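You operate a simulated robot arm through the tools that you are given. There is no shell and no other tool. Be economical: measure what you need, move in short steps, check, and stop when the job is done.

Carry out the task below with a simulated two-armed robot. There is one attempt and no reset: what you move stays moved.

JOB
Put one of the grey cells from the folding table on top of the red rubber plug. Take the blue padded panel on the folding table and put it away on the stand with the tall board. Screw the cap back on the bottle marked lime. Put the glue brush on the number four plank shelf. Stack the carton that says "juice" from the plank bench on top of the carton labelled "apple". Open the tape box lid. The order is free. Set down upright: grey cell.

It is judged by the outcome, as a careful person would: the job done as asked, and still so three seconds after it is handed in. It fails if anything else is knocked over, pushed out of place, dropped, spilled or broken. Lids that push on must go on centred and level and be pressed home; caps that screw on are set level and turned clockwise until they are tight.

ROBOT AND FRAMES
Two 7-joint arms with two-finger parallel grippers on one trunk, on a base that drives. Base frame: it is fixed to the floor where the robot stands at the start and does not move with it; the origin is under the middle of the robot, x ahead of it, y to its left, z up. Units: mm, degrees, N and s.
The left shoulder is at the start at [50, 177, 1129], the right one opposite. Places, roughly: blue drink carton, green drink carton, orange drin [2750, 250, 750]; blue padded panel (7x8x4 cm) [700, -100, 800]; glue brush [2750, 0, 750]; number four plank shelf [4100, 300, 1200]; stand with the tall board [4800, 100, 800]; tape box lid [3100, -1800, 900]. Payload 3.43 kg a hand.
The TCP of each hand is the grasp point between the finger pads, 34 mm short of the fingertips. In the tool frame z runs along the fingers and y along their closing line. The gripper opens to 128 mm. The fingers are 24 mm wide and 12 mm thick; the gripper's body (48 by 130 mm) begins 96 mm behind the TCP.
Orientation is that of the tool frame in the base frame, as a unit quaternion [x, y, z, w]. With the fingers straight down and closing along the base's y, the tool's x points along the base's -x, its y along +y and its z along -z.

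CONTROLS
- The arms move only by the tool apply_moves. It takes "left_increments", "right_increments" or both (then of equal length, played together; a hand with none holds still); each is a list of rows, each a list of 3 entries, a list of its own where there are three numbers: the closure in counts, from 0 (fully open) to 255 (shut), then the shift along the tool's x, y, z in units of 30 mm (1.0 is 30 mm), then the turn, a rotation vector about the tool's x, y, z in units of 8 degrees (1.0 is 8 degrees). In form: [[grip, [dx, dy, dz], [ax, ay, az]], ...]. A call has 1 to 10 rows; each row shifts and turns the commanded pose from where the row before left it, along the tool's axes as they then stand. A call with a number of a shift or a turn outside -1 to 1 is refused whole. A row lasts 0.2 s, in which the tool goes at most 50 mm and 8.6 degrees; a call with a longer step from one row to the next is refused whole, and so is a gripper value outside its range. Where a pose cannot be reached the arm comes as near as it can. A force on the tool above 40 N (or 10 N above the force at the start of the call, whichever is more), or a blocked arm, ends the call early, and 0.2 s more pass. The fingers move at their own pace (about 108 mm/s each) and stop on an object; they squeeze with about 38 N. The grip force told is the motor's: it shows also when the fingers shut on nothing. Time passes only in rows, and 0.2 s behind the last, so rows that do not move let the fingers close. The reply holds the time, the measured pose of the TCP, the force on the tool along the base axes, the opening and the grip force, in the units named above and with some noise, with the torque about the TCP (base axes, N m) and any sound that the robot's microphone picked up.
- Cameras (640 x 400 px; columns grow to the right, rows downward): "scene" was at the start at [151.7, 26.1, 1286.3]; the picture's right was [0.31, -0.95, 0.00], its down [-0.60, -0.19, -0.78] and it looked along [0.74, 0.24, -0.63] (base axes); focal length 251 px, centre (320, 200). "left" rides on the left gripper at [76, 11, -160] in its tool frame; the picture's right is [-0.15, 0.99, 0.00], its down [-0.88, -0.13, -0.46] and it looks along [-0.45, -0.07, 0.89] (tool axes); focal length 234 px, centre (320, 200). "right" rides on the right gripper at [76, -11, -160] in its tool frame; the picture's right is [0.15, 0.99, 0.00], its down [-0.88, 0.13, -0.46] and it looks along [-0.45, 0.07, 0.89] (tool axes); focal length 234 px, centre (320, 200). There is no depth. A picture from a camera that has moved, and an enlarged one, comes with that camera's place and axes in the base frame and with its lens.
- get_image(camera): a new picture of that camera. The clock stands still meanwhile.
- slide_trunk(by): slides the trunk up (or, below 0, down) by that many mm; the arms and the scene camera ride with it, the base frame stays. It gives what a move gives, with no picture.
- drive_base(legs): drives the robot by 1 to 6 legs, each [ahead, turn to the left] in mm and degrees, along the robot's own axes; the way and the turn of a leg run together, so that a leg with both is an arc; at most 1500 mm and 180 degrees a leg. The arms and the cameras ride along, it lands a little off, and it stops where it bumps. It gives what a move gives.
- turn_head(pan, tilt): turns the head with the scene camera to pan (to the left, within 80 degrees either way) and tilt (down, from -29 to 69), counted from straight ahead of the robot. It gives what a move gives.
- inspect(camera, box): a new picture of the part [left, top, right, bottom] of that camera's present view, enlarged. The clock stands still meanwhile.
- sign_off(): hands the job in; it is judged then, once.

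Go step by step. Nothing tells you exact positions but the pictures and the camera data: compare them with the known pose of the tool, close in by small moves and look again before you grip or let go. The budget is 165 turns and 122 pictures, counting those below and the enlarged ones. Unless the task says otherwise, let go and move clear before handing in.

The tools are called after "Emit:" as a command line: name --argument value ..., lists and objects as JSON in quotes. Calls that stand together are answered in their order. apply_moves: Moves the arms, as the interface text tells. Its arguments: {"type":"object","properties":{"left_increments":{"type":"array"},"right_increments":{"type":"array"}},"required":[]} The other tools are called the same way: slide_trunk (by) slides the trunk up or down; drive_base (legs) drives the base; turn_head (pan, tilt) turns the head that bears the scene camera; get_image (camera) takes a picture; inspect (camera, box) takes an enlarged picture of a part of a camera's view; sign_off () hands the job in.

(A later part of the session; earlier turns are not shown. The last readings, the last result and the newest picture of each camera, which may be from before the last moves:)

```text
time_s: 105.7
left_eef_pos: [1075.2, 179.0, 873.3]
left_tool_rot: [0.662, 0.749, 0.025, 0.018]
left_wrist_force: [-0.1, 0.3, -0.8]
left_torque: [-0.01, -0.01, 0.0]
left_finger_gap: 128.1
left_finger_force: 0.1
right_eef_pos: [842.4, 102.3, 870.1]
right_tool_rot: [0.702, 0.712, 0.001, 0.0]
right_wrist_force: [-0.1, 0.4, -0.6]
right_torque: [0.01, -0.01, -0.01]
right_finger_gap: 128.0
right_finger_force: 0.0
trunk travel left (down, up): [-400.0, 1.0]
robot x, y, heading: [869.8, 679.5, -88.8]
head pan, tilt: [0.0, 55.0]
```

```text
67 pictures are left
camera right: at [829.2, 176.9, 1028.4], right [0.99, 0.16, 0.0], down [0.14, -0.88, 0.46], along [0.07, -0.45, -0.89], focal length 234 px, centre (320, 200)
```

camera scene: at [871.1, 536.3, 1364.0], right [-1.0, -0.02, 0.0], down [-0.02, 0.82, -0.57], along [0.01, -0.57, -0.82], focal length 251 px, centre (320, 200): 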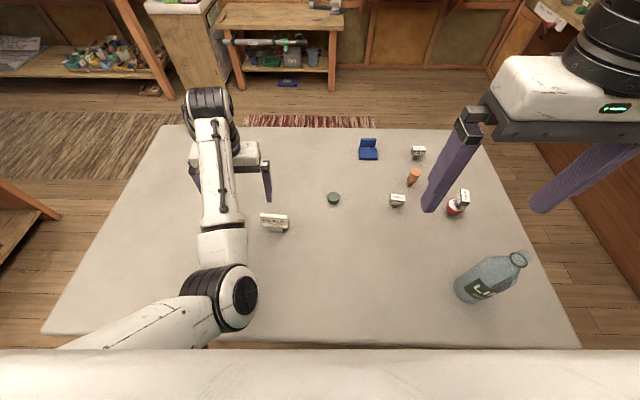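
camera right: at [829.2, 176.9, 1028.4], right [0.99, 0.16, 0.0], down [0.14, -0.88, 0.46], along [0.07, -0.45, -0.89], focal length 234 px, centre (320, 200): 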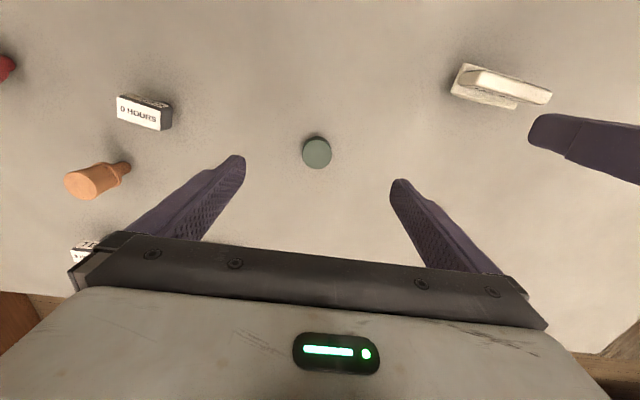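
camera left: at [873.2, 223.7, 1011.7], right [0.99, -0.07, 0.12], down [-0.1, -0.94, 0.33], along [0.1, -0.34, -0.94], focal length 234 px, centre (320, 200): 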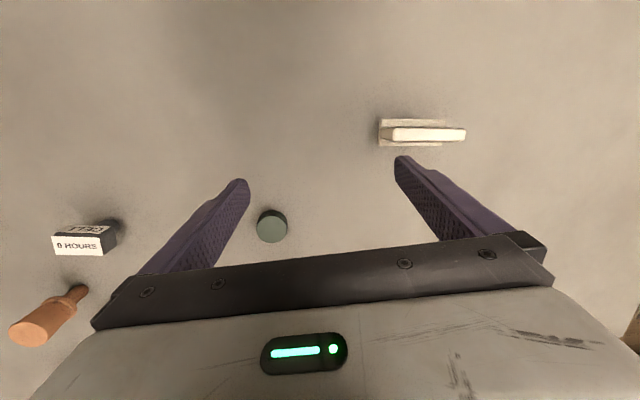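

Descend over the cap to z≈768 and look.

Emit:
apply_moves --right_increments '[[0, [-0.1, -0.15, 0.9], [0, 0, 0]], [0, [0, 0, 0.9], [0, 0, 0]], [0, [0, 0, 0.9], [0, 0, 0]], [0, [0, 0, 0.7], [0, 0, 0]], [0, [0, 0, 0], [0, 0, 0]]]'

Emit:
inspect --camera "right" --box '[160, 100, 480, 300]'

```text
time_s: 106.9
left_eef_pos: [1074.4, 180.0, 877.9]
left_tool_rot: [0.662, 0.749, 0.024, 0.018]
left_wrist_force: [0.0, -0.1, 0.6]
left_torque: [0.0, 0.05, -0.02]
left_finger_gap: 128.0
left_finger_force: 0.2
right_eef_pos: [837.7, 97.8, 774.1]
right_tool_rot: [0.703, 0.711, -0.003, 0.002]
right_wrist_force: [-2.5, 3.1, 33.0]
right_torque: [0.49, 1.34, -0.46]
right_finger_gap: 127.7
right_finger_force: 0.0
trunk travel left (down, up): [-400.0, 1.0]
robot x, y, heading: [868.2, 674.2, -88.9]
head pan, tilt: [0.0, 55.0]
```

```text
2.00 times, centred on (320, 200) of right
camera zoom: at [825.4, 174.8, 931.9], right [0.99, 0.16, 0.0], down [0.14, -0.88, 0.46], along [0.07, -0.46, -0.89], focal length 468 px, centre (320, 200)
```

zoom: 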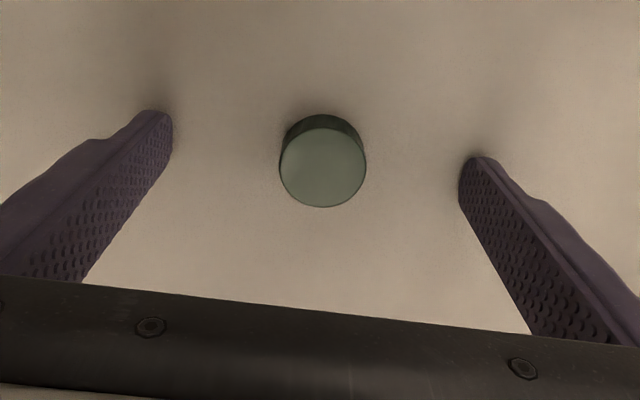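

The fingertips touch the table (so its surface is z≈740). I'll lift 8 mm and close on the cap.

Emit:
apply_moves --right_increments '[[0, [0.05, 0, -0.27], [0, 0, 0]], [100, [0, 0, 0], [0, 0, 0]], [200, [0, 0, 0], [0, 0, 0]], [255, [0, 0, 0], [0, 0, 0]], [255, [0, 0, 0], [0, 0, 0]]]'

Emit:
inspect --camera "right" --box '[240, 120, 400, 220]'

```text
time_s: 108.1
left_eef_pos: [1074.0, 179.4, 874.9]
left_tool_rot: [0.661, 0.749, 0.026, 0.019]
left_wrist_force: [0.0, -0.3, -0.7]
left_torque: [-0.01, -0.02, 0.0]
left_finger_gap: 128.1
left_finger_force: 0.0
right_eef_pos: [838.0, 99.7, 777.5]
right_tool_rot: [0.703, 0.711, 0.001, -0.001]
right_wrist_force: [-0.3, -0.8, -0.8]
right_torque: [-0.04, 0.0, 0.0]
right_finger_gap: 32.4
right_finger_force: 38.3
trunk travel left (down, up): [-400.0, 1.0]
robot x, y, heading: [863.4, 680.6, -88.8]
head pan, tilt: [0.0, 55.0]
```

```text
4.00 times, centred on (320, 170) of right
camera zoom: at [825.4, 175.3, 935.4], right [0.99, 0.16, 0.0], down [0.14, -0.88, 0.45], along [0.07, -0.45, -0.89], focal length 937 px, centre (320, 320)
```

zoom: 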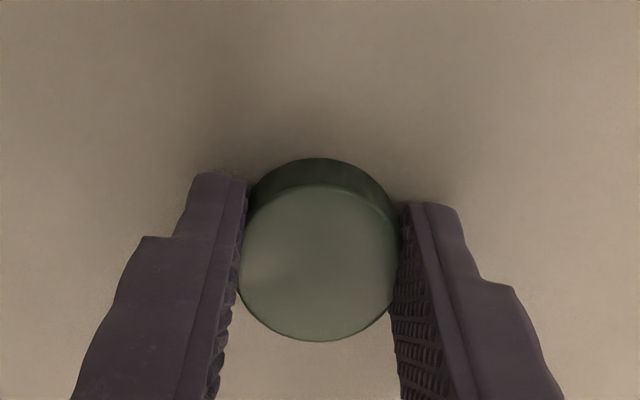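

Cap gripped (32 mm). Lift and carry toward the bottle, stopping short and high for a look.

Emit:
apply_moves --right_increments '[[255, [0, 0, -1], [0, 0, 0]], [255, [0, 0, -1], [0, 0, 0]], [255, [0, 0, -1], [0, 0, 0]], [255, [0, 0, -1], [0, 0, 0]], [255, [0, 0, -1], [0, 0, 0]], [255, [0, 0, -1], [0, 0, 0]], [255, [0.5, -0.6, -1], [0, 0, 0]], [255, [0.9, -0.9, -0.9], [0, 0, 0]], [255, [0.9, -0.9, -0.5], [0, 0, 0]], [255, [0.9, -0.9, 0], [0, 0, 0]]]'

Emit:
apply_moves --right_increments '[[255, [0.9, -0.95, 0], [0, 0, 0]], [255, [0.9, -0.95, 0], [0, 0, 0]], [255, [0.9, -0.95, 0], [0, 0, 0]], [255, [0.9, -0.95, 0], [0, 0, 0]], [255, [0.9, -0.95, 0], [0, 0, 0]], [255, [0.9, -0.95, 0], [0, 0, 0]]]'

Emit:
get_image --camera "right"

Emit:
inspect --camera "scene" --box '[420, 200, 580, 320]'

```text
time_s: 110.3
left_eef_pos: [1074.3, 179.4, 874.2]
left_tool_rot: [0.661, 0.749, 0.026, 0.019]
left_wrist_force: [0.1, 0.3, -0.7]
left_torque: [-0.01, -0.02, 0.01]
left_finger_gap: 128.2
left_finger_force: 0.0
right_eef_pos: [736.8, 195.5, 1028.0]
right_tool_rot: [0.703, 0.711, 0.0, 0.0]
right_wrist_force: [-0.5, -0.2, -0.4]
right_torque: [-0.03, -0.05, -0.03]
right_finger_gap: 32.6
right_finger_force: 38.1
trunk travel left (down, up): [-400.0, 1.0]
robot x, y, heading: [864.5, 678.9, -88.8]
head pan, tilt: [0.0, 55.0]
```

```text
time_s: 111.7
left_eef_pos: [1073.7, 179.7, 874.9]
left_tool_rot: [0.662, 0.749, 0.026, 0.019]
left_wrist_force: [-0.4, 0.2, -0.6]
left_torque: [-0.04, 0.03, -0.02]
left_finger_gap: 128.0
left_finger_force: 0.0
right_eef_pos: [564.5, 354.2, 1027.5]
right_tool_rot: [0.703, 0.712, 0.0, 0.001]
right_wrist_force: [0.1, 0.5, -0.1]
right_torque: [-0.01, -0.01, 0.0]
right_finger_gap: 32.7
right_finger_force: 37.8
trunk travel left (down, up): [-400.0, 1.0]
robot x, y, heading: [870.1, 678.7, -88.9]
head pan, tilt: [0.0, 55.0]
```

```text
64 pictures are left
camera right: at [551.1, 430.4, 1186.3], right [0.99, 0.16, 0.0], down [0.14, -0.88, 0.46], along [0.07, -0.45, -0.89], focal length 234 px, centre (320, 200)
```

right: 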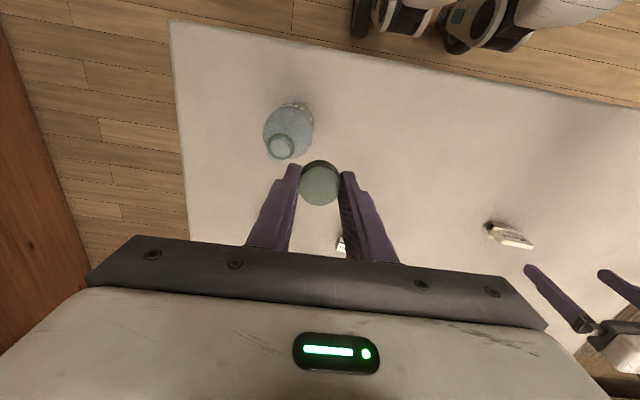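

```text
3.33 times, centred on (500, 260) of scene
camera zoom: at [870.6, 537.1, 1364.1], right [-1.0, -0.02, 0.0], down [-0.02, 0.82, -0.57], along [0.01, -0.57, -0.82], focal length 838 px, centre (-280, 0)
```

zoom: 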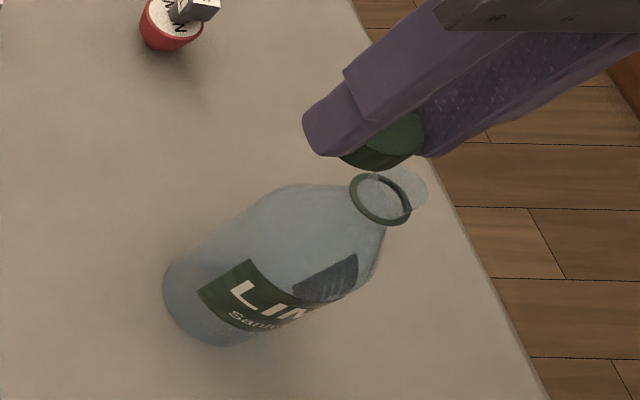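

Mouth ≈(522,366), z≈961 by triangulation. Zoom to refine.

Emit:
inspect --camera "right" --box '[240, 80, 340, 180]'

```text
4.00 times, centred on (290, 130) of right
camera zoom: at [551.1, 430.4, 1186.3], right [0.99, 0.16, 0.0], down [0.14, -0.88, 0.46], along [0.07, -0.45, -0.89], focal length 937 px, centre (440, 480)
```

zoom: 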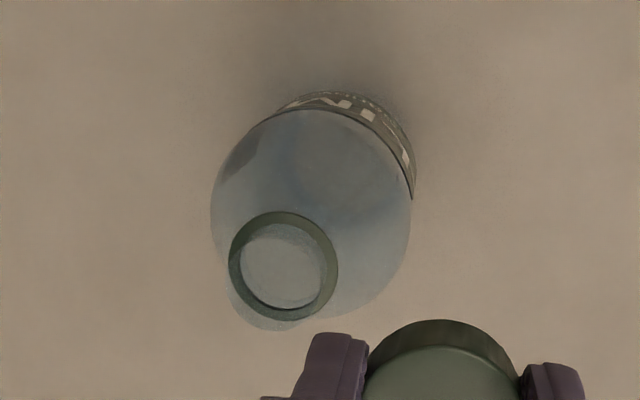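

Align above the mouth and pre-rotate the hand counter-clockwise 80° to have turning room.

Emit:
apply_moves --right_increments '[[255, [0.17, -0.72, 0], [0, 0, 0]], [255, [0.17, -0.72, 0], [0, 0, -1]], [255, [0, 0, 0], [0, 0, -1]], [255, [0, 0, 0], [0, 0, -1]], [255, [0, 0, 0], [0, 0, -1]], [255, [0, 0, 0], [0, 0, -1]], [255, [0, 0, 0], [0, 0, -1]], [255, [0, 0, 0], [0, 0, -1]], [255, [0, 0, 0], [0, 0, -1]], [255, [0, 0, 0], [0, 0, -1]]]'

Emit:
get_image --camera "right"

Emit:
inspect --camera "scene" --box '[460, 200, 580, 290]'

```text
time_s: 113.9
left_eef_pos: [1074.2, 181.2, 875.5]
left_tool_rot: [0.662, 0.749, 0.026, 0.019]
left_wrist_force: [0.3, -0.2, 1.2]
left_torque: [-0.04, 0.0, -0.02]
left_finger_gap: 127.6
left_finger_force: 0.1
right_eef_pos: [585.3, 356.2, 1023.3]
right_tool_rot: [0.307, 0.951, -0.025, 0.002]
right_wrist_force: [0.2, 1.2, -0.7]
right_torque: [-0.04, -0.01, 0.0]
right_finger_gap: 32.6
right_finger_force: 38.4
right hand out of reach, approached as far as the arm can: row 6, 7, 8, 9, 10
trunk travel left (down, up): [-400.0, 1.0]
robot x, y, heading: [870.6, 678.7, -88.9]
head pan, tilt: [0.0, 55.0]
```

```text
61 pictures are left
camera right: at [519.0, 399.2, 1180.1], right [0.46, 0.89, -0.05], down [0.8, -0.39, 0.47], along [0.4, -0.25, -0.88], focal length 234 px, centre (320, 200)
```

right: 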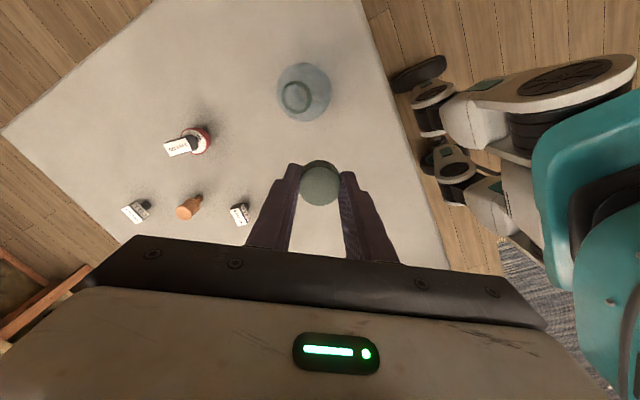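

```text
4.44 times, centred on (520, 245) of scene
camera zoom: at [871.3, 537.9, 1364.2], right [-1.0, -0.02, 0.0], down [-0.02, 0.82, -0.57], along [0.01, -0.57, -0.82], focal length 1117 px, centre (-569, 0)
```

zoom: 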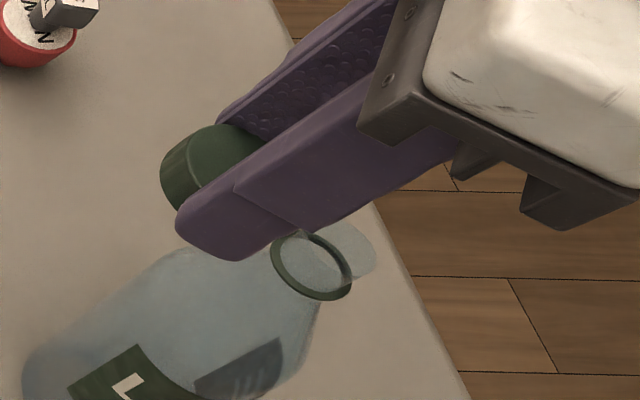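

The wrist limit is near −53°. Unwind to about −48°, where the pose should be reachable again.

Emit:
apply_moves --right_increments '[[255, [0, 0, 0], [0, 0, 1]], [255, [0, 0, 0], [0, 0, 1]], [255, [0, 0, 0], [0, 0, 1]], [255, [0, 0, 0], [0, 0, 1]], [255, [0, 0, 0], [0, 0, 0]]]'

```text
time_s: 115.1
left_eef_pos: [1073.0, 177.3, 874.9]
left_tool_rot: [0.662, 0.749, 0.026, 0.018]
left_wrist_force: [-0.1, -0.1, -0.2]
left_torque: [0.01, 0.02, -0.03]
left_finger_gap: 128.0
left_finger_force: 0.0
right_eef_pos: [587.0, 354.9, 1021.8]
right_tool_rot: [0.559, 0.829, -0.022, 0.008]
right_wrist_force: [-0.5, -0.1, -0.3]
right_torque: [0.01, 0.0, -0.01]
right_finger_gap: 32.7
right_finger_force: 38.3
trunk travel left (down, up): [-400.0, 1.0]
robot x, y, heading: [868.3, 676.6, -89.0]
head pan, tilt: [0.0, 55.0]
```

Now re-level and move back over the mouth at this yaw (≈−21°).

Emit:
apply_moves --right_increments '[[255, [0.37, -0.64, -0.1], [-0.1, 0.14, 0]], [255, [0.37, -0.64, 0], [-0.09, 0.13, 0]], [255, [0.37, -0.63, 0], [0, 0, 0]], [255, [0, 0, 0], [0, 0, 0]]]'

Emit:
get_image --camera "right"

Emit:
inspect --camera "scene" --box '[460, 200, 580, 290]'

```text
time_s: 116.1
left_eef_pos: [1073.9, 178.9, 874.5]
left_tool_rot: [0.661, 0.749, 0.026, 0.018]
left_wrist_force: [0.1, -0.2, 0.3]
left_torque: [0.0, -0.02, 0.0]
left_finger_gap: 127.8
left_finger_force: 0.0
right_eef_pos: [519.8, 363.7, 1026.2]
right_tool_rot: [0.557, 0.831, 0.0, 0.001]
right_wrist_force: [0.5, 0.5, -0.3]
right_torque: [-0.03, -0.02, 0.01]
right_finger_gap: 32.8
right_finger_force: 37.7
trunk travel left (down, up): [-400.0, 1.0]
robot x, y, heading: [867.4, 679.3, -88.9]
head pan, tilt: [0.0, 55.0]
```

```text
59 pictures are left
camera right: at [480.0, 430.2, 1183.4], right [0.86, 0.51, 0.0], down [0.45, -0.76, 0.46], along [0.23, -0.39, -0.89], focal length 234 px, centre (320, 200)
```

right: 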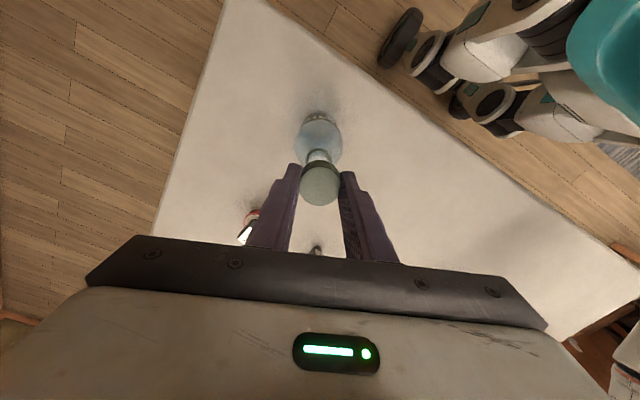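

```text
4.44 times, centred on (520, 245) of scene
camera zoom: at [871.1, 536.1, 1363.9], right [-1.0, -0.02, 0.0], down [-0.02, 0.82, -0.57], along [0.01, -0.57, -0.82], focal length 1117 px, centre (-569, 0)
```

zoom: 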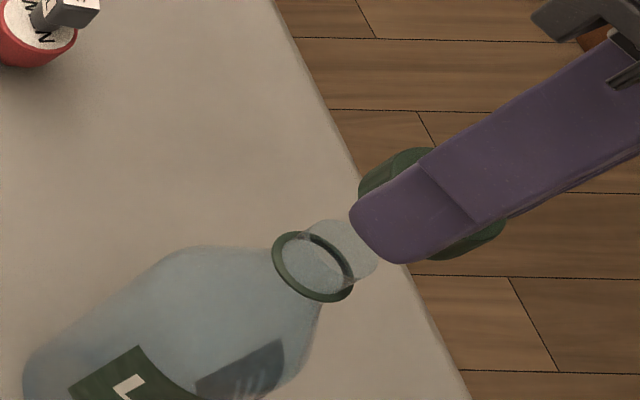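

The axis extension in the scene view passes through the cap. Check the right camera zoom.

Emit:
inspect --camera "right" --box '[270, 100, 370, 220]'

```text
3.33 times, centred on (320, 160) of right
camera zoom: at [480.0, 430.2, 1183.4], right [0.86, 0.51, 0.0], down [0.45, -0.76, 0.46], along [0.23, -0.39, -0.89], focal length 781 px, centre (320, 333)
```

zoom: 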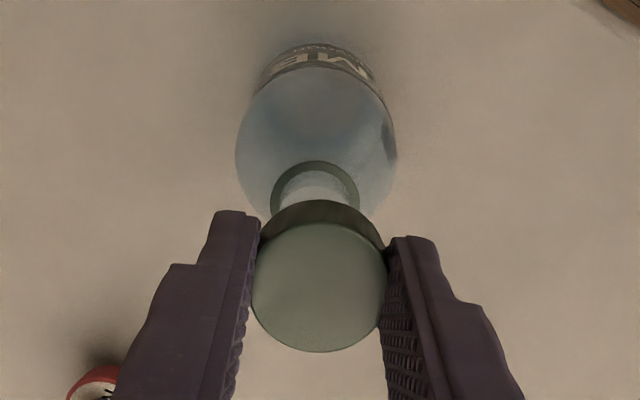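

Aligned within ~1.5 mm. Lower the cap onto the mouth gently.

Emit:
apply_moves --right_increments '[[255, [0, -0.05, 0.4], [0, 0, 0]], [255, [0, 0, 0.3], [0, 0, 0]], [255, [0, 0, 0.2], [0, 0, 0]], [255, [0, 0, 0], [0, 0, 0]]]'

```text
time_s: 117.1
left_eef_pos: [1074.6, 178.7, 875.1]
left_tool_rot: [0.661, 0.749, 0.025, 0.018]
left_wrist_force: [0.2, -0.3, -0.5]
left_torque: [0.0, -0.01, -0.04]
left_finger_gap: 128.2
left_finger_force: 0.2
right_eef_pos: [519.5, 363.3, 997.4]
right_tool_rot: [0.557, 0.831, 0.0, 0.0]
right_wrist_force: [0.3, -0.3, -1.1]
right_torque: [0.0, 0.01, 0.03]
right_finger_gap: 32.5
right_finger_force: 38.3
trunk travel left (down, up): [-400.0, 1.0]
robot x, y, heading: [870.4, 682.0, -88.7]
head pan, tilt: [0.0, 55.0]
```

No contact yet. Continue in small steps.

Emit:
apply_moves --right_increments '[[255, [0, 0, 0.12], [0, 0, 0]], [255, [0, 0, 0.12], [0, 0, 0]], [255, [0, 0, 0], [0, 0, 0]]]'

Emit:
inspect --camera "scene" --box '[460, 200, 580, 290]'

```text
time_s: 117.9
left_eef_pos: [1074.5, 179.5, 874.7]
left_tool_rot: [0.662, 0.749, 0.026, 0.018]
left_wrist_force: [0.0, -0.5, -0.1]
left_torque: [0.0, 0.0, -0.01]
left_finger_gap: 128.0
left_finger_force: 0.0
right_eef_pos: [519.7, 363.7, 992.1]
right_tool_rot: [0.556, 0.831, 0.0, 0.001]
right_wrist_force: [0.2, 0.1, -0.4]
right_torque: [-0.01, -0.01, -0.03]
right_finger_gap: 32.7
right_finger_force: 38.1
trunk travel left (down, up): [-400.0, 1.0]
robot x, y, heading: [866.9, 675.1, -88.9]
head pan, tilt: [0.0, 55.0]
```

```text
4.44 times, centred on (520, 245) of scene
camera zoom: at [871.0, 536.3, 1364.0], right [-1.0, -0.02, 0.0], down [-0.02, 0.82, -0.57], along [0.01, -0.57, -0.82], focal length 1117 px, centre (-569, 0)
```

zoom: 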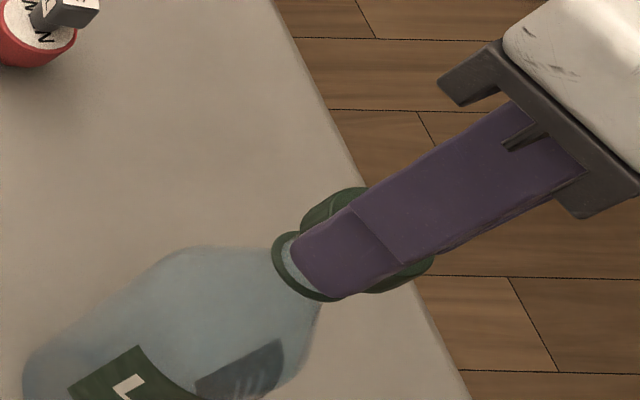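

The cap is sliding over the neck, centred. Keep lowering until it meets the thread.

Emit:
apply_moves --right_increments '[[255, [0, 0, 0.1], [0, 0, 0]], [255, [0, 0, 0.1], [0, 0, 0]], [255, [0, 0, 0], [0, 0, 0]]]'

```text
time_s: 118.7
left_eef_pos: [1073.1, 178.2, 874.5]
left_tool_rot: [0.662, 0.749, 0.025, 0.018]
left_wrist_force: [0.6, -0.2, -1.2]
left_torque: [0.0, -0.02, 0.01]
left_finger_gap: 128.0
left_finger_force: 0.0
right_eef_pos: [519.7, 364.0, 986.1]
right_tool_rot: [0.558, 0.83, 0.0, 0.0]
right_wrist_force: [1.2, -0.1, 0.7]
right_torque: [0.02, -0.01, 0.04]
right_finger_gap: 32.6
right_finger_force: 38.4
trunk travel left (down, up): [-400.0, 1.0]
robot x, y, heading: [872.7, 672.2, -88.9]
head pan, tilt: [0.0, 55.0]
```

Emit:
apply_moves --right_increments '[[255, [0, 0, 0.08], [0, 0, 0]], [255, [0, 0, 0.08], [0, 0, 0]], [255, [0, 0, 0], [0, 0, 0]]]'

```text
time_s: 119.5
left_eef_pos: [1075.2, 179.1, 875.0]
left_tool_rot: [0.662, 0.749, 0.026, 0.018]
left_wrist_force: [-0.9, -0.2, 0.6]
left_torque: [-0.03, 0.01, -0.02]
left_finger_gap: 128.1
left_finger_force: 0.2
right_eef_pos: [519.4, 363.5, 980.7]
right_tool_rot: [0.556, 0.831, -0.001, 0.001]
right_wrist_force: [0.8, 0.5, 0.0]
right_torque: [0.0, 0.01, -0.01]
right_finger_gap: 32.6
right_finger_force: 37.8
trunk travel left (down, up): [-400.0, 1.0]
robot x, y, heading: [866.2, 679.1, -88.7]
head pan, tilt: [0.0, 55.0]
```

Emit:
apply_moves --right_increments '[[255, [0, 0, 0.08], [0, 0, 0]], [255, [0, 0, 0.08], [0, 0, 0]], [255, [0, 0, 0], [0, 0, 0]]]'

Emit:
inspect --camera "scene" --box '[460, 200, 580, 290]'

```text
time_s: 120.3
left_eef_pos: [1074.4, 179.5, 875.2]
left_tool_rot: [0.662, 0.749, 0.025, 0.018]
left_wrist_force: [-0.4, 0.9, -0.1]
left_torque: [0.01, 0.0, -0.01]
left_finger_gap: 127.8
left_finger_force: 0.1
right_eef_pos: [519.1, 364.2, 977.0]
right_tool_rot: [0.557, 0.83, -0.002, 0.0]
right_wrist_force: [0.3, 0.0, 9.0]
right_torque: [-0.04, 0.05, 0.0]
right_finger_gap: 32.6
right_finger_force: 37.7
trunk travel left (down, up): [-400.0, 1.0]
robot x, y, heading: [869.7, 679.0, -88.9]
head pan, tilt: [0.0, 55.0]
```

```text
4.44 times, centred on (520, 245) of scene
camera zoom: at [871.5, 536.8, 1364.2], right [-1.0, -0.02, 0.0], down [-0.02, 0.82, -0.57], along [0.01, -0.57, -0.82], focal length 1117 px, centre (-569, 0)
```

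zoom: 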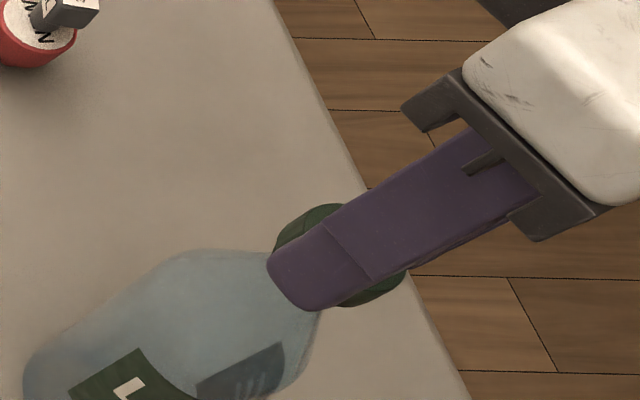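

Contact (9 N). Now turn clockwise.

Emit:
apply_moves --right_increments '[[255, [0, 0, 0.01], [0, 0, 1]], [255, [0, 0, 0.01], [0, 0, 1]], [255, [0, 0, 0.01], [0, 0, 1]], [255, [0, 0, 0.01], [0, 0, 1]], [255, [0, 0, 0.01], [0, 0, 1]], [255, [0, 0, 0.01], [0, 0, 1]], [255, [0, 0, 0.01], [0, 0, 1]], [255, [0, 0, 0.01], [0, 0, 1]]]'

Emit:
inspect --camera "scene" --box '[440, 200, 580, 320]'

```text
time_s: 122.1
left_eef_pos: [1075.6, 180.0, 875.2]
left_tool_rot: [0.662, 0.749, 0.025, 0.018]
left_wrist_force: [-0.1, 0.5, -0.7]
left_torque: [0.01, -0.02, 0.01]
left_finger_gap: 128.1
left_finger_force: 0.2
right_eef_pos: [520.8, 363.9, 975.3]
right_tool_rot: [0.913, 0.408, -0.001, 0.002]
right_wrist_force: [1.4, 0.0, 30.9]
right_torque: [0.06, -0.08, -0.02]
right_finger_gap: 32.1
right_finger_force: 37.7
trunk travel left (down, up): [-400.0, 1.0]
robot x, y, heading: [870.5, 677.1, -89.0]
head pan, tilt: [0.0, 55.0]
```

```text
3.33 times, centred on (510, 260) of scene
camera zoom: at [873.0, 538.0, 1364.4], right [-1.0, -0.02, 0.0], down [-0.02, 0.82, -0.57], along [0.01, -0.57, -0.82], focal length 838 px, centre (-313, 0)
```

zoom: 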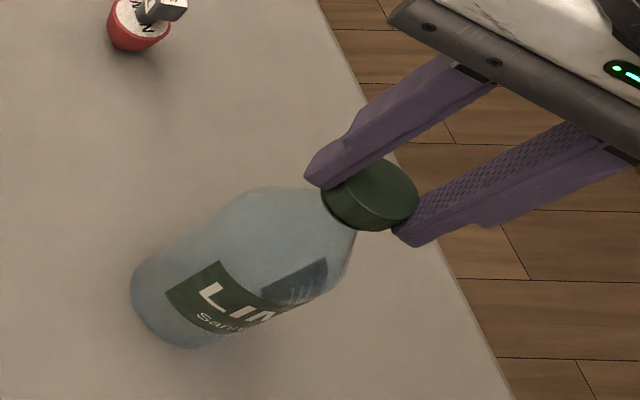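

Turned 64° cleanly and the bottle didn't rotate. Relax the downward push and continue clockwise.

Emit:
apply_moves --right_increments '[[255, [0, 0, -0.05], [0, 0, 1]], [255, [0, 0, 0], [0, 0, 1]], [255, [0, 0, 0], [0, 0, 1]], [255, [0, 0, 0], [0, 0, 1]], [255, [0, 0, 0], [0, 0, 1]], [255, [0, 0, 0], [0, 0, 0]]]'

```text
time_s: 123.5
left_eef_pos: [1075.1, 179.5, 873.9]
left_tool_rot: [0.662, 0.749, 0.024, 0.018]
left_wrist_force: [0.2, 0.0, -0.1]
left_torque: [-0.02, -0.01, -0.01]
left_finger_gap: 127.8
left_finger_force: 0.1
right_eef_pos: [521.0, 365.6, 974.7]
right_tool_rot: [0.997, 0.071, -0.001, 0.001]
right_wrist_force: [0.8, -0.9, 14.3]
right_torque: [-0.03, -0.15, 0.0]
right_finger_gap: 32.4
right_finger_force: 38.1
trunk travel left (down, up): [-400.0, 1.0]
robot x, y, heading: [873.1, 679.4, -88.8]
head pan, tilt: [0.0, 55.0]
```

Emit:
apply_moves --right_increments '[[255, [0, 0, 0], [0, 0, 1]], [255, [0, 0, 0], [0, 0, 1]], [255, [0, 0, 0], [0, 0, 1]], [255, [0, 0, 0], [0, 0, 1]], [255, [0, 0, 0], [0, 0, 1]], [255, [0, 0, 0], [0, 0, 0]]]'

```text
time_s: 124.9
left_eef_pos: [1074.1, 180.2, 874.4]
left_tool_rot: [0.662, 0.749, 0.027, 0.017]
left_wrist_force: [0.7, 0.4, -0.9]
left_torque: [-0.01, -0.01, -0.01]
left_finger_gap: 128.0
left_finger_force: 0.0
right_eef_pos: [519.9, 364.0, 975.2]
right_tool_rot: [0.962, -0.274, 0.0, 0.0]
right_wrist_force: [0.4, -1.0, 7.5]
right_torque: [-0.07, 0.01, 0.0]
right_finger_gap: 32.4
right_finger_force: 37.6
trunk travel left (down, up): [-400.0, 1.0]
robot x, y, heading: [867.9, 679.0, -89.1]
head pan, tilt: [0.0, 55.0]
```

Emit:
apply_moves --right_increments '[[255, [0, 0, 0.02], [0, 0, 1]], [255, [0, 0, 0.02], [0, 0, 1]], [255, [0, 0, 0.02], [0, 0, 1]], [255, [0, 0, 0], [0, 0, 1]], [255, [0, 0, 0], [0, 0, 1]], [255, [0, 0, 0], [0, 0, 0]]]'

Emit:
inspect --camera "scene" --box '[440, 200, 580, 320]'

```text
time_s: 126.3
left_eef_pos: [1075.3, 178.8, 874.5]
left_tool_rot: [0.662, 0.749, 0.025, 0.019]
left_wrist_force: [0.1, -0.4, 0.2]
left_torque: [0.03, 0.02, 0.0]
left_finger_gap: 128.1
left_finger_force: 0.0
right_eef_pos: [519.1, 365.0, 973.7]
right_tool_rot: [0.809, -0.587, 0.001, 0.002]
right_wrist_force: [-1.0, -2.9, 19.2]
right_torque: [-0.14, 0.08, -0.02]
right_finger_gap: 32.2
right_finger_force: 37.6
trunk travel left (down, up): [-400.0, 1.0]
robot x, y, heading: [870.2, 681.8, -89.1]
head pan, tilt: [0.0, 55.0]
```

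```text
3.33 times, centred on (510, 260) of scene
camera zoom: at [872.1, 537.1, 1364.1], right [-1.0, -0.02, 0.0], down [-0.02, 0.82, -0.57], along [0.01, -0.57, -0.82], focal length 838 px, centre (-313, 0)
```

zoom: 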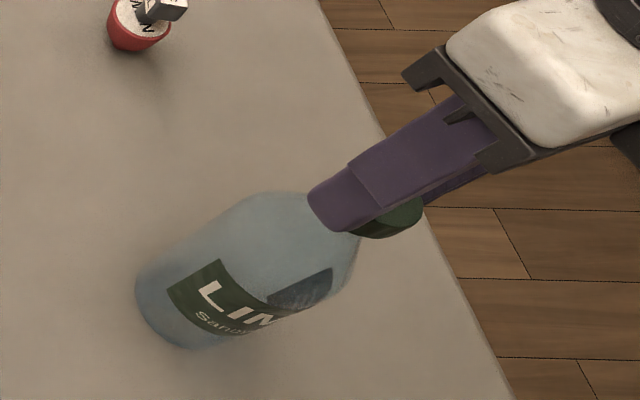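

Turned ~183°; the bottle turned just slightly. Continue clockwise while the wrist allows.

Emit:
apply_moves --right_increments '[[255, [0, 0, 0], [0, 0, 1]], [255, [0, 0, 0], [0, 0, 1]], [255, [0, 0, 0], [0, 0, 1]], [255, [0, 0, 0], [0, 0, 1]], [255, [0, 0, 0], [0, 0, 1]], [255, [0, 0, 0], [0, 0, 0]]]'

Emit:
inspect --camera "scene" --box '[440, 200, 580, 320]'

```text
time_s: 127.7
left_eef_pos: [1074.2, 180.3, 874.4]
left_tool_rot: [0.662, 0.749, 0.024, 0.018]
left_wrist_force: [-0.1, 0.6, -0.2]
left_torque: [0.01, -0.01, -0.01]
left_finger_gap: 127.9
left_finger_force: 0.1
right_eef_pos: [519.9, 363.4, 974.2]
right_tool_rot: [-0.559, 0.829, 0.0, -0.001]
right_wrist_force: [-1.5, -1.3, 16.3]
right_torque: [-0.07, 0.07, -0.01]
right_finger_gap: 32.6
right_finger_force: 38.2
trunk travel left (down, up): [-400.0, 1.0]
robot x, y, heading: [868.9, 675.5, -89.0]
head pan, tilt: [0.0, 55.0]
```

```text
3.33 times, centred on (510, 260) of scene
camera zoom: at [871.8, 537.0, 1364.1], right [-1.0, -0.02, 0.0], down [-0.02, 0.82, -0.57], along [0.01, -0.57, -0.82], focal length 838 px, centre (-313, 0)
```

zoom: 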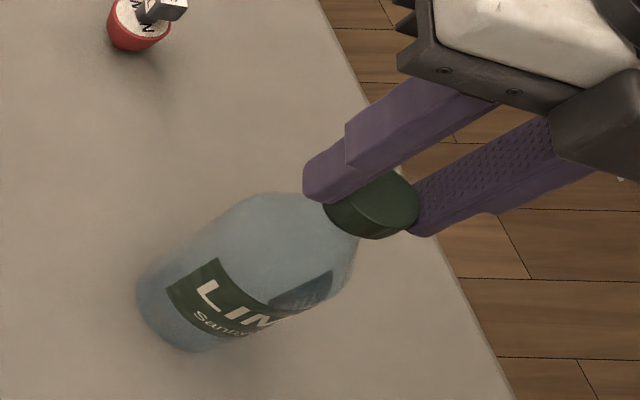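

Emit:
apply_moves --right_increments '[[255, [0, 0, 0], [0, 0, 1]], [255, [0, 0, 0.01], [0, 0, 1]], [255, [0, 0, 0.01], [0, 0, 1]], [255, [0, 0, 0.01], [0, 0, 1]], [255, [0, 0, 0.01], [0, 0, 1]], [255, [0, 0, 0], [0, 0, 1]], [255, [0, 0, 0], [0, 0, 1]], [255, [0, 0, 0], [0, 0, 1]], [255, [0, 0, 0], [0, 0, 0]]]'

Emit:
inspect --camera "scene" --box '[440, 200, 580, 320]'

```text
time_s: 129.7
left_eef_pos: [1074.4, 179.7, 874.3]
left_tool_rot: [0.662, 0.749, 0.025, 0.019]
left_wrist_force: [0.3, -0.4, 0.7]
left_torque: [-0.03, 0.01, 0.0]
left_finger_gap: 127.8
left_finger_force: 0.0
right_eef_pos: [520.0, 363.6, 973.0]
right_tool_rot: [-0.036, 0.999, -0.001, -0.001]
right_wrist_force: [-1.7, 0.3, 15.7]
right_torque: [-0.06, 0.01, -0.02]
right_finger_gap: 32.8
right_finger_force: 38.2
trunk travel left (down, up): [-400.0, 1.0]
robot x, y, heading: [867.5, 677.3, -89.0]
head pan, tilt: [0.0, 55.0]
```

```text
3.33 times, centred on (510, 260) of scene
camera zoom: at [871.8, 537.2, 1364.1], right [-1.0, -0.02, 0.0], down [-0.02, 0.82, -0.57], along [0.01, -0.57, -0.82], focal length 838 px, centre (-313, 0)
```

zoom: 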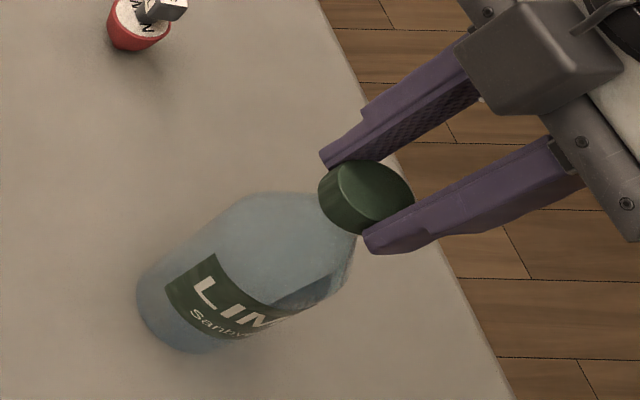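

Emit:
apply_moves --right_increments '[[255, [0, 0, 0], [0, 0, 1]], [255, [0, 0, 0.01], [0, 0, 1]], [255, [0, 0, 0.01], [0, 0, 1]], [255, [0, 0, 0.01], [0, 0, 1]], [255, [0, 0, 0.01], [0, 0, 1]], [255, [0, 0, 0], [0, 0, 1]], [255, [0, 0, 0], [0, 0, 1]], [255, [0, 0, 0], [0, 0, 1]], [255, [0, 0, 0], [0, 0, 0]]]'

Emit:
inspect --camera "scene" --box '[440, 200, 580, 320]'

```text
time_s: 131.0
left_eef_pos: [1075.3, 180.1, 873.8]
left_tool_rot: [0.662, 0.749, 0.026, 0.018]
left_wrist_force: [-0.8, 0.1, -0.3]
left_torque: [0.06, 0.01, 0.01]
left_finger_gap: 127.9
left_finger_force: 0.0
right_eef_pos: [522.4, 363.8, 968.7]
right_tool_rot: [0.312, 0.95, 0.001, -0.009]
right_wrist_force: [0.8, -0.1, 11.5]
right_torque: [0.33, -0.41, -0.02]
right_finger_gap: 33.3
right_finger_force: 37.5
right hand out of reach, approached as far as the arm can: row 6
trunk travel left (down, up): [-400.0, 1.0]
robot x, y, heading: [869.1, 676.1, -88.6]
head pan, tilt: [0.0, 55.0]
stopped in row 6 (right hand): the force on the tool passed its limit (the readings are from after the stop); the commanded pose is now the measured one
```

```text
3.33 times, centred on (510, 260) of scene
camera zoom: at [871.4, 536.7, 1363.9], right [-1.0, -0.02, 0.0], down [-0.02, 0.82, -0.57], along [0.01, -0.57, -0.82], focal length 838 px, centre (-313, 0)
```

zoom: 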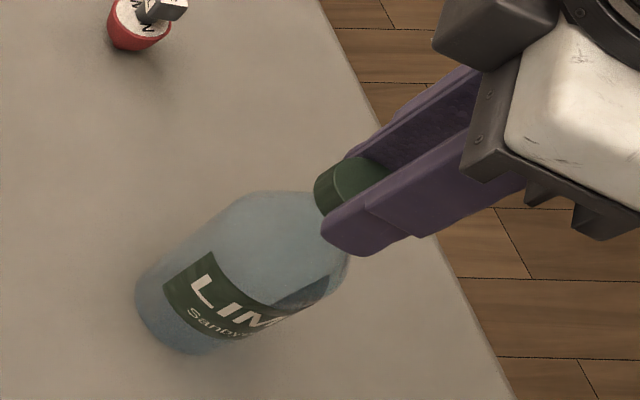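

The wrist reached its limit after ~325°. Open, lift slightly, and inspect the cap's seating while unwinding.

Emit:
apply_moves --right_increments '[[200, [0, 0, 0], [0, 0, 0]], [140, [0, 0, 0], [0, 0, 0]], [140, [0, 0, -1], [0, 0, 0]], [140, [0, 0, -1], [0, 0, -1]], [140, [0, 0, -0.5], [0, 0, -1]], [140, [0, 0, 0], [0, 0, -1]], [140, [0, 0, 0], [0, 0, -1]], [140, [0, 0, 0], [0, 0, -1]], [140, [0, 0, 0], [0, 0, -1]], [140, [0, 0, 0], [0, 0, -1]]]'

Emit:
inspect --camera "scene" --box '[480, 220, 560, 290]'

```text
time_s: 133.2
left_eef_pos: [1074.9, 179.2, 873.5]
left_tool_rot: [0.662, 0.749, 0.026, 0.018]
left_wrist_force: [0.2, -0.1, 0.4]
left_torque: [0.0, 0.0, 0.02]
left_finger_gap: 128.2
left_finger_force: 0.1
right_eef_pos: [523.6, 364.2, 1044.6]
right_tool_rot: [-0.171, 0.985, 0.007, -0.008]
right_wrist_force: [0.1, 0.2, 0.1]
right_torque: [0.04, 0.02, -0.01]
right_finger_gap: 57.9
right_finger_force: 0.2
trunk travel left (down, up): [-400.0, 1.0]
robot x, y, heading: [868.9, 679.2, -89.0]
head pan, tilt: [0.0, 55.0]
```

```text
5.71 times, centred on (520, 255) of scene
camera zoom: at [871.0, 536.3, 1364.0], right [-1.0, -0.02, 0.0], down [-0.02, 0.82, -0.57], along [0.01, -0.57, -0.82], focal length 1437 px, centre (-823, -114)
```

zoom: 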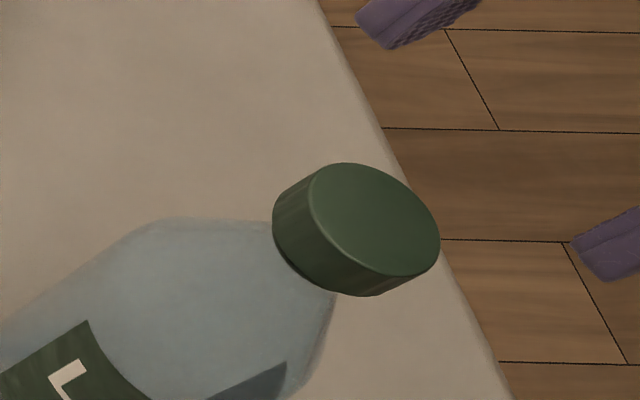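

The cap sits level. I'll unwind the wrist and give another tightening turn to be sure.

Emit:
apply_moves --right_increments '[[140, [0, 0, 0], [0, 0, -1]], [140, [0, 0, 0], [0, 0, -1]], [140, [0, 0, 0], [0, 0, -1]], [140, [0, 0, 0], [0, 0, -1]], [140, [0, 0, 0], [0, 0, -1]], [140, [0, 0, 0], [0, 0, -1]], [140, [0, 0, 0], [0, 0, -1]], [140, [0, 0, 0], [0, 0, -1]], [140, [0, 0, 0], [0, 0, -1]], [140, [0, 0, 0], [0, 0, -1]]]'

Emit:
apply_moves --right_increments '[[140, [0, 0, 0], [0, 0, -1]], [140, [0, 0, 0], [0, 0, -1]], [140, [0, 0, 0], [0, 0, -1]], [140, [0, 0, 0], [0, 0, -1]], [140, [0, 0, 0], [0, 0, -1]], [140, [0, 0, 0], [0, 0, -1]], [140, [0, 0, 0], [0, 0, -1]], [140, [0, 0, 0], [0, 0, -1]], [140, [0, 0, 0], [0, 0, -1]], [140, [0, 0, 0], [0, 0, 0]]]'

Emit:
apply_moves --right_increments '[[140, [0, 0, 0], [0, 0, -1]], [140, [0, 0, 0], [0, 0, -1]], [140, [0, 0, 0], [0, 0, -1]], [140, [0, 0, 0], [0, 0, -1]], [140, [0, 0, 0], [0, 0, -1]], [140, [0, 0, 0], [0, 0, -1]], [140, [0, 0, 0], [0, 0, -1]], [140, [0, 0, 0], [0, 0, -1]], [140, [0, 0, 0], [0, 0, -1]], [140, [0, 0, 0], [0, 0, 0]]]'

Emit:
inspect --camera "right" --box '[270, 100, 370, 220]'

```text
time_s: 135.4
left_eef_pos: [1074.2, 179.1, 875.3]
left_tool_rot: [0.662, 0.749, 0.025, 0.018]
left_wrist_force: [0.4, 0.2, -0.8]
left_torque: [0.03, -0.02, 0.02]
left_finger_gap: 127.9
left_finger_force: 0.0
right_eef_pos: [522.9, 364.2, 1042.3]
right_tool_rot: [0.764, -0.645, -0.01, 0.001]
right_wrist_force: [-0.3, 0.6, -0.2]
right_torque: [0.01, 0.0, 0.01]
right_finger_gap: 57.9
right_finger_force: 0.1
trunk travel left (down, up): [-400.0, 1.0]
robot x, y, heading: [869.0, 680.9, -88.9]
head pan, tilt: [0.0, 55.0]
```

```text
time_s: 137.6
left_eef_pos: [1075.3, 179.9, 874.5]
left_tool_rot: [0.662, 0.749, 0.025, 0.019]
left_wrist_force: [0.2, 0.4, -0.1]
left_torque: [0.0, 0.03, 0.0]
left_finger_gap: 128.1
left_finger_force: 0.1
right_eef_pos: [523.2, 364.9, 1042.2]
right_tool_rot: [0.997, -0.072, -0.01, -0.005]
right_wrist_force: [-0.1, 0.2, 0.0]
right_torque: [0.0, 0.01, 0.0]
right_finger_gap: 57.5
right_finger_force: 0.1
trunk travel left (down, up): [-400.0, 1.0]
robot x, y, heading: [869.0, 679.1, -89.1]
head pan, tilt: [0.0, 55.0]
```

```text
time_s: 139.8
left_eef_pos: [1074.8, 179.3, 874.3]
left_tool_rot: [0.662, 0.749, 0.026, 0.018]
left_wrist_force: [-0.1, -0.3, -0.4]
left_torque: [0.01, 0.0, 0.0]
left_finger_gap: 127.9
left_finger_force: 0.0
right_eef_pos: [522.9, 364.4, 1042.5]
right_tool_rot: [0.849, 0.528, -0.005, -0.009]
right_wrist_force: [0.3, -0.1, 0.2]
right_torque: [0.02, 0.0, 0.01]
right_finger_gap: 57.7
right_finger_force: 0.1
trunk travel left (down, up): [-400.0, 1.0]
robot x, y, heading: [867.8, 678.8, -88.7]
head pan, tilt: [0.0, 55.0]
```

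```text
3.33 times, centred on (320, 160) of right
camera zoom: at [548.3, 435.1, 1201.4], right [0.95, -0.31, -0.02], down [-0.26, -0.85, 0.45], along [-0.16, -0.42, -0.89], focal length 781 px, centre (320, 333)
```

zoom: 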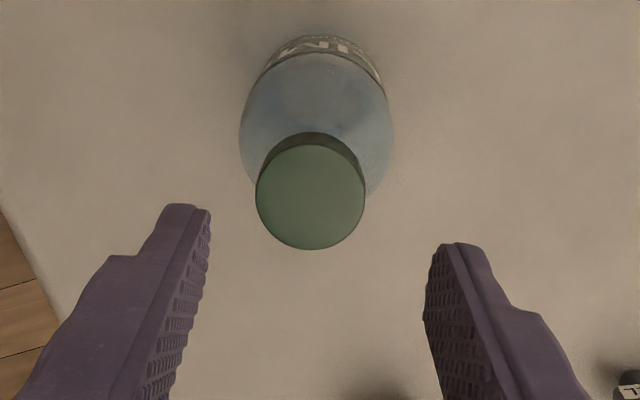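

Re-grip the cap: level the tool, descend to z≈972, close.

Emit:
apply_moves --right_increments '[[140, [0, -0.1, 0.6], [-0.15, 0, 0]], [140, [0, 0, 0.6], [0, 0, 0]], [140, [0, 0, 0.6], [0, 0, 0]], [140, [0, 0, 0.5], [0, 0, 0]], [255, [0, 0, 0], [0, 0, 0]], [255, [0, 0, 0], [0, 0, 0]], [255, [0, 0, 0], [0, 0, 0]]]'

Emit:
apply_moves --right_increments '[[255, [0, 0, 0.02], [0, 0, 1]], [255, [0, 0, 0], [0, 0, 1]], [255, [0, 0, 0], [0, 0, 1]], [255, [0, 0, 0], [0, 0, 1]], [255, [0, 0, 0], [0, 0, 1]], [255, [0, 0, 0], [0, 0, 1]], [255, [0, 0, 0], [0, 0, 1]], [255, [0, 0, 0], [0, 0, 1]], [255, [0, 0, 0], [0, 0, 1]], [255, [0, 0, 0], [0, 0, 1]]]'

Emit:
inspect --camera "scene" --box '[440, 200, 580, 320]'

```text
time_s: 141.4
left_eef_pos: [1073.8, 178.5, 875.5]
left_tool_rot: [0.663, 0.748, 0.026, 0.018]
left_wrist_force: [0.6, 0.2, -0.2]
left_torque: [0.0, 0.01, 0.02]
left_finger_gap: 128.1
left_finger_force: 0.2
right_eef_pos: [519.0, 364.5, 972.8]
right_tool_rot: [0.85, 0.527, 0.001, -0.001]
right_wrist_force: [0.7, 0.1, 0.3]
right_torque: [-0.02, 0.0, -0.03]
right_finger_gap: 32.9
right_finger_force: 37.6
trunk travel left (down, up): [-400.0, 1.0]
robot x, y, heading: [869.5, 678.4, -88.6]
head pan, tilt: [0.0, 55.0]
```

```text
time_s: 143.6
left_eef_pos: [1075.2, 179.7, 874.7]
left_tool_rot: [0.662, 0.749, 0.025, 0.018]
left_wrist_force: [-0.3, -0.1, 0.5]
left_torque: [-0.03, -0.02, 0.05]
left_finger_gap: 127.8
left_finger_force: 0.0
right_eef_pos: [521.2, 364.7, 973.4]
right_tool_rot: [0.99, -0.144, 0.0, -0.001]
right_wrist_force: [-0.6, 0.8, -0.9]
right_torque: [0.02, -0.04, 0.0]
right_finger_gap: 32.6
right_finger_force: 37.7
trunk travel left (down, up): [-400.0, 1.0]
robot x, y, heading: [868.3, 679.3, -88.7]
head pan, tilt: [0.0, 55.0]
```

```text
3.33 times, centred on (510, 260) of scene
camera zoom: at [871.0, 536.3, 1364.0], right [-1.0, -0.02, 0.0], down [-0.02, 0.82, -0.57], along [0.01, -0.57, -0.82], focal length 838 px, centre (-313, 0)
```

zoom: 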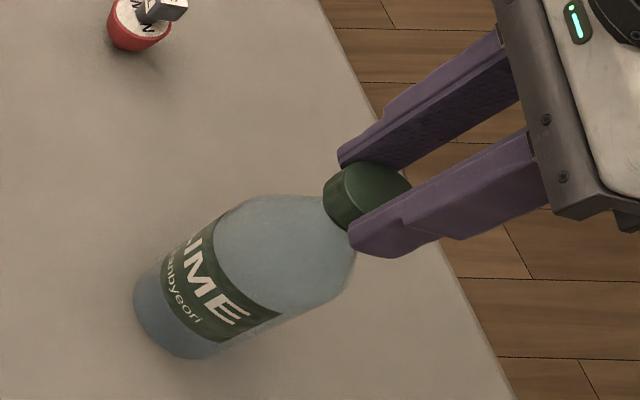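

Now the bottle turns with the cap, suggesting it is tight. I'll press down for table friction and turn once more to be sure.

Emit:
apply_moves --right_increments '[[255, [0, 0, 0.1], [0, 0, 0]], [255, [0, 0, 0.05], [0, 0, 1]], [255, [0, 0, 0], [0, 0, 1]], [255, [0, 0, 0], [0, 0, 1]], [255, [0, 0, 0], [0, 0, 1]], [255, [0, 0, 0], [0, 0, 1]], [255, [0, 0, 0], [0, 0, 1]], [255, [0, 0, 0], [0, 0, 0]]]'

Emit:
inspect --camera "scene" --box '[440, 200, 580, 320]'

```text
time_s: 145.4
left_eef_pos: [1075.9, 180.3, 876.9]
left_tool_rot: [0.661, 0.749, 0.025, 0.018]
left_wrist_force: [0.2, 0.1, 0.0]
left_torque: [0.02, -0.03, 0.0]
left_finger_gap: 127.8
left_finger_force: 0.1
right_eef_pos: [521.5, 365.5, 970.1]
right_tool_rot: [0.845, -0.535, 0.001, 0.002]
right_wrist_force: [-0.5, 1.5, 32.8]
right_torque: [0.07, 0.25, -0.01]
right_finger_gap: 32.8
right_finger_force: 38.1
trunk travel left (down, up): [-400.0, 1.0]
robot x, y, heading: [868.2, 677.0, -88.6]
head pan, tilt: [0.0, 55.0]
```

```text
3.33 times, centred on (510, 260) of scene
camera zoom: at [873.0, 538.3, 1364.3], right [-1.0, -0.02, 0.0], down [-0.02, 0.82, -0.58], along [0.01, -0.57, -0.82], focal length 838 px, centre (-313, 0)
```

zoom: 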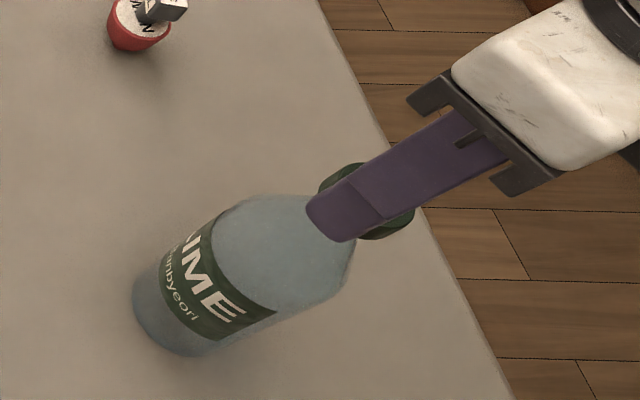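

Under pressure the cap turned and the bottle stayed; not certain it's tight. Continue clockwise under pressure and watch whether the bottle begins to follow.

Emit:
apply_moves --right_increments '[[255, [0, 0, 0], [0, 0, 1]], [255, [0, 0, 0], [0, 0, 1]], [255, [0, 0, 0], [0, 0, 1]], [255, [0, 0, 0], [0, 0, 1]], [255, [0, 0, 0], [0, 0, 1]], [255, [0, 0, 0], [0, 0, 1]], [255, [0, 0, 0], [0, 0, 1]], [255, [0, 0, 0], [0, 0, 1]]]'

Emit:
apply_moves --right_increments '[[255, [0, 0, 0], [0, 0, 1]], [255, [0, 0, 0], [0, 0, 1]], [255, [0, 0, 0], [0, 0, 1]], [255, [0, 0, 0], [0, 0, 1]], [255, [0, 0, 0], [0, 0, 1]], [255, [0, 0, 0], [0, 0, 1]], [255, [0, 0, 0], [0, 0, 1]]]'

Emit:
inspect --camera "scene" --box '[440, 200, 580, 320]'

```text
time_s: 147.2
left_eef_pos: [1075.7, 179.7, 874.5]
left_tool_rot: [0.662, 0.749, 0.024, 0.018]
left_wrist_force: [-0.4, 0.4, -0.1]
left_torque: [0.03, 0.0, -0.04]
left_finger_gap: 128.1
left_finger_force: 0.0
right_eef_pos: [520.9, 365.5, 969.7]
right_tool_rot: [-0.434, 0.901, 0.0, -0.001]
right_wrist_force: [-0.3, -0.1, 33.0]
right_torque: [0.15, 0.18, 0.27]
right_finger_gap: 33.3
right_finger_force: 37.9
trunk travel left (down, up): [-400.0, 1.0]
robot x, y, heading: [865.3, 680.8, -89.0]
head pan, tilt: [0.0, 55.0]
```

```text
time_s: 148.8
left_eef_pos: [1074.9, 179.7, 874.8]
left_tool_rot: [0.662, 0.749, 0.025, 0.018]
left_wrist_force: [0.0, 0.1, 0.6]
left_torque: [0.01, 0.0, 0.0]
left_finger_gap: 128.2
left_finger_force: 0.1
right_eef_pos: [521.4, 366.7, 970.1]
right_tool_rot: [0.04, 0.999, -0.001, -0.001]
right_wrist_force: [-0.4, 1.2, 28.8]
right_torque: [0.17, 0.09, 0.23]
right_finger_gap: 33.0
right_finger_force: 37.9
trunk travel left (down, up): [-400.0, 1.0]
robot x, y, heading: [867.0, 678.5, -88.9]
head pan, tilt: [0.0, 55.0]
```

```text
3.33 times, centred on (510, 260) of scene
camera zoom: at [872.6, 537.8, 1364.2], right [-1.0, -0.02, 0.0], down [-0.02, 0.82, -0.57], along [0.01, -0.57, -0.82], focal length 838 px, centre (-313, 0)
```

zoom: 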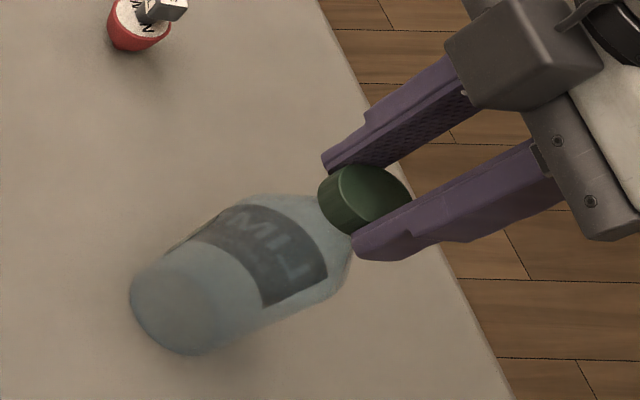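

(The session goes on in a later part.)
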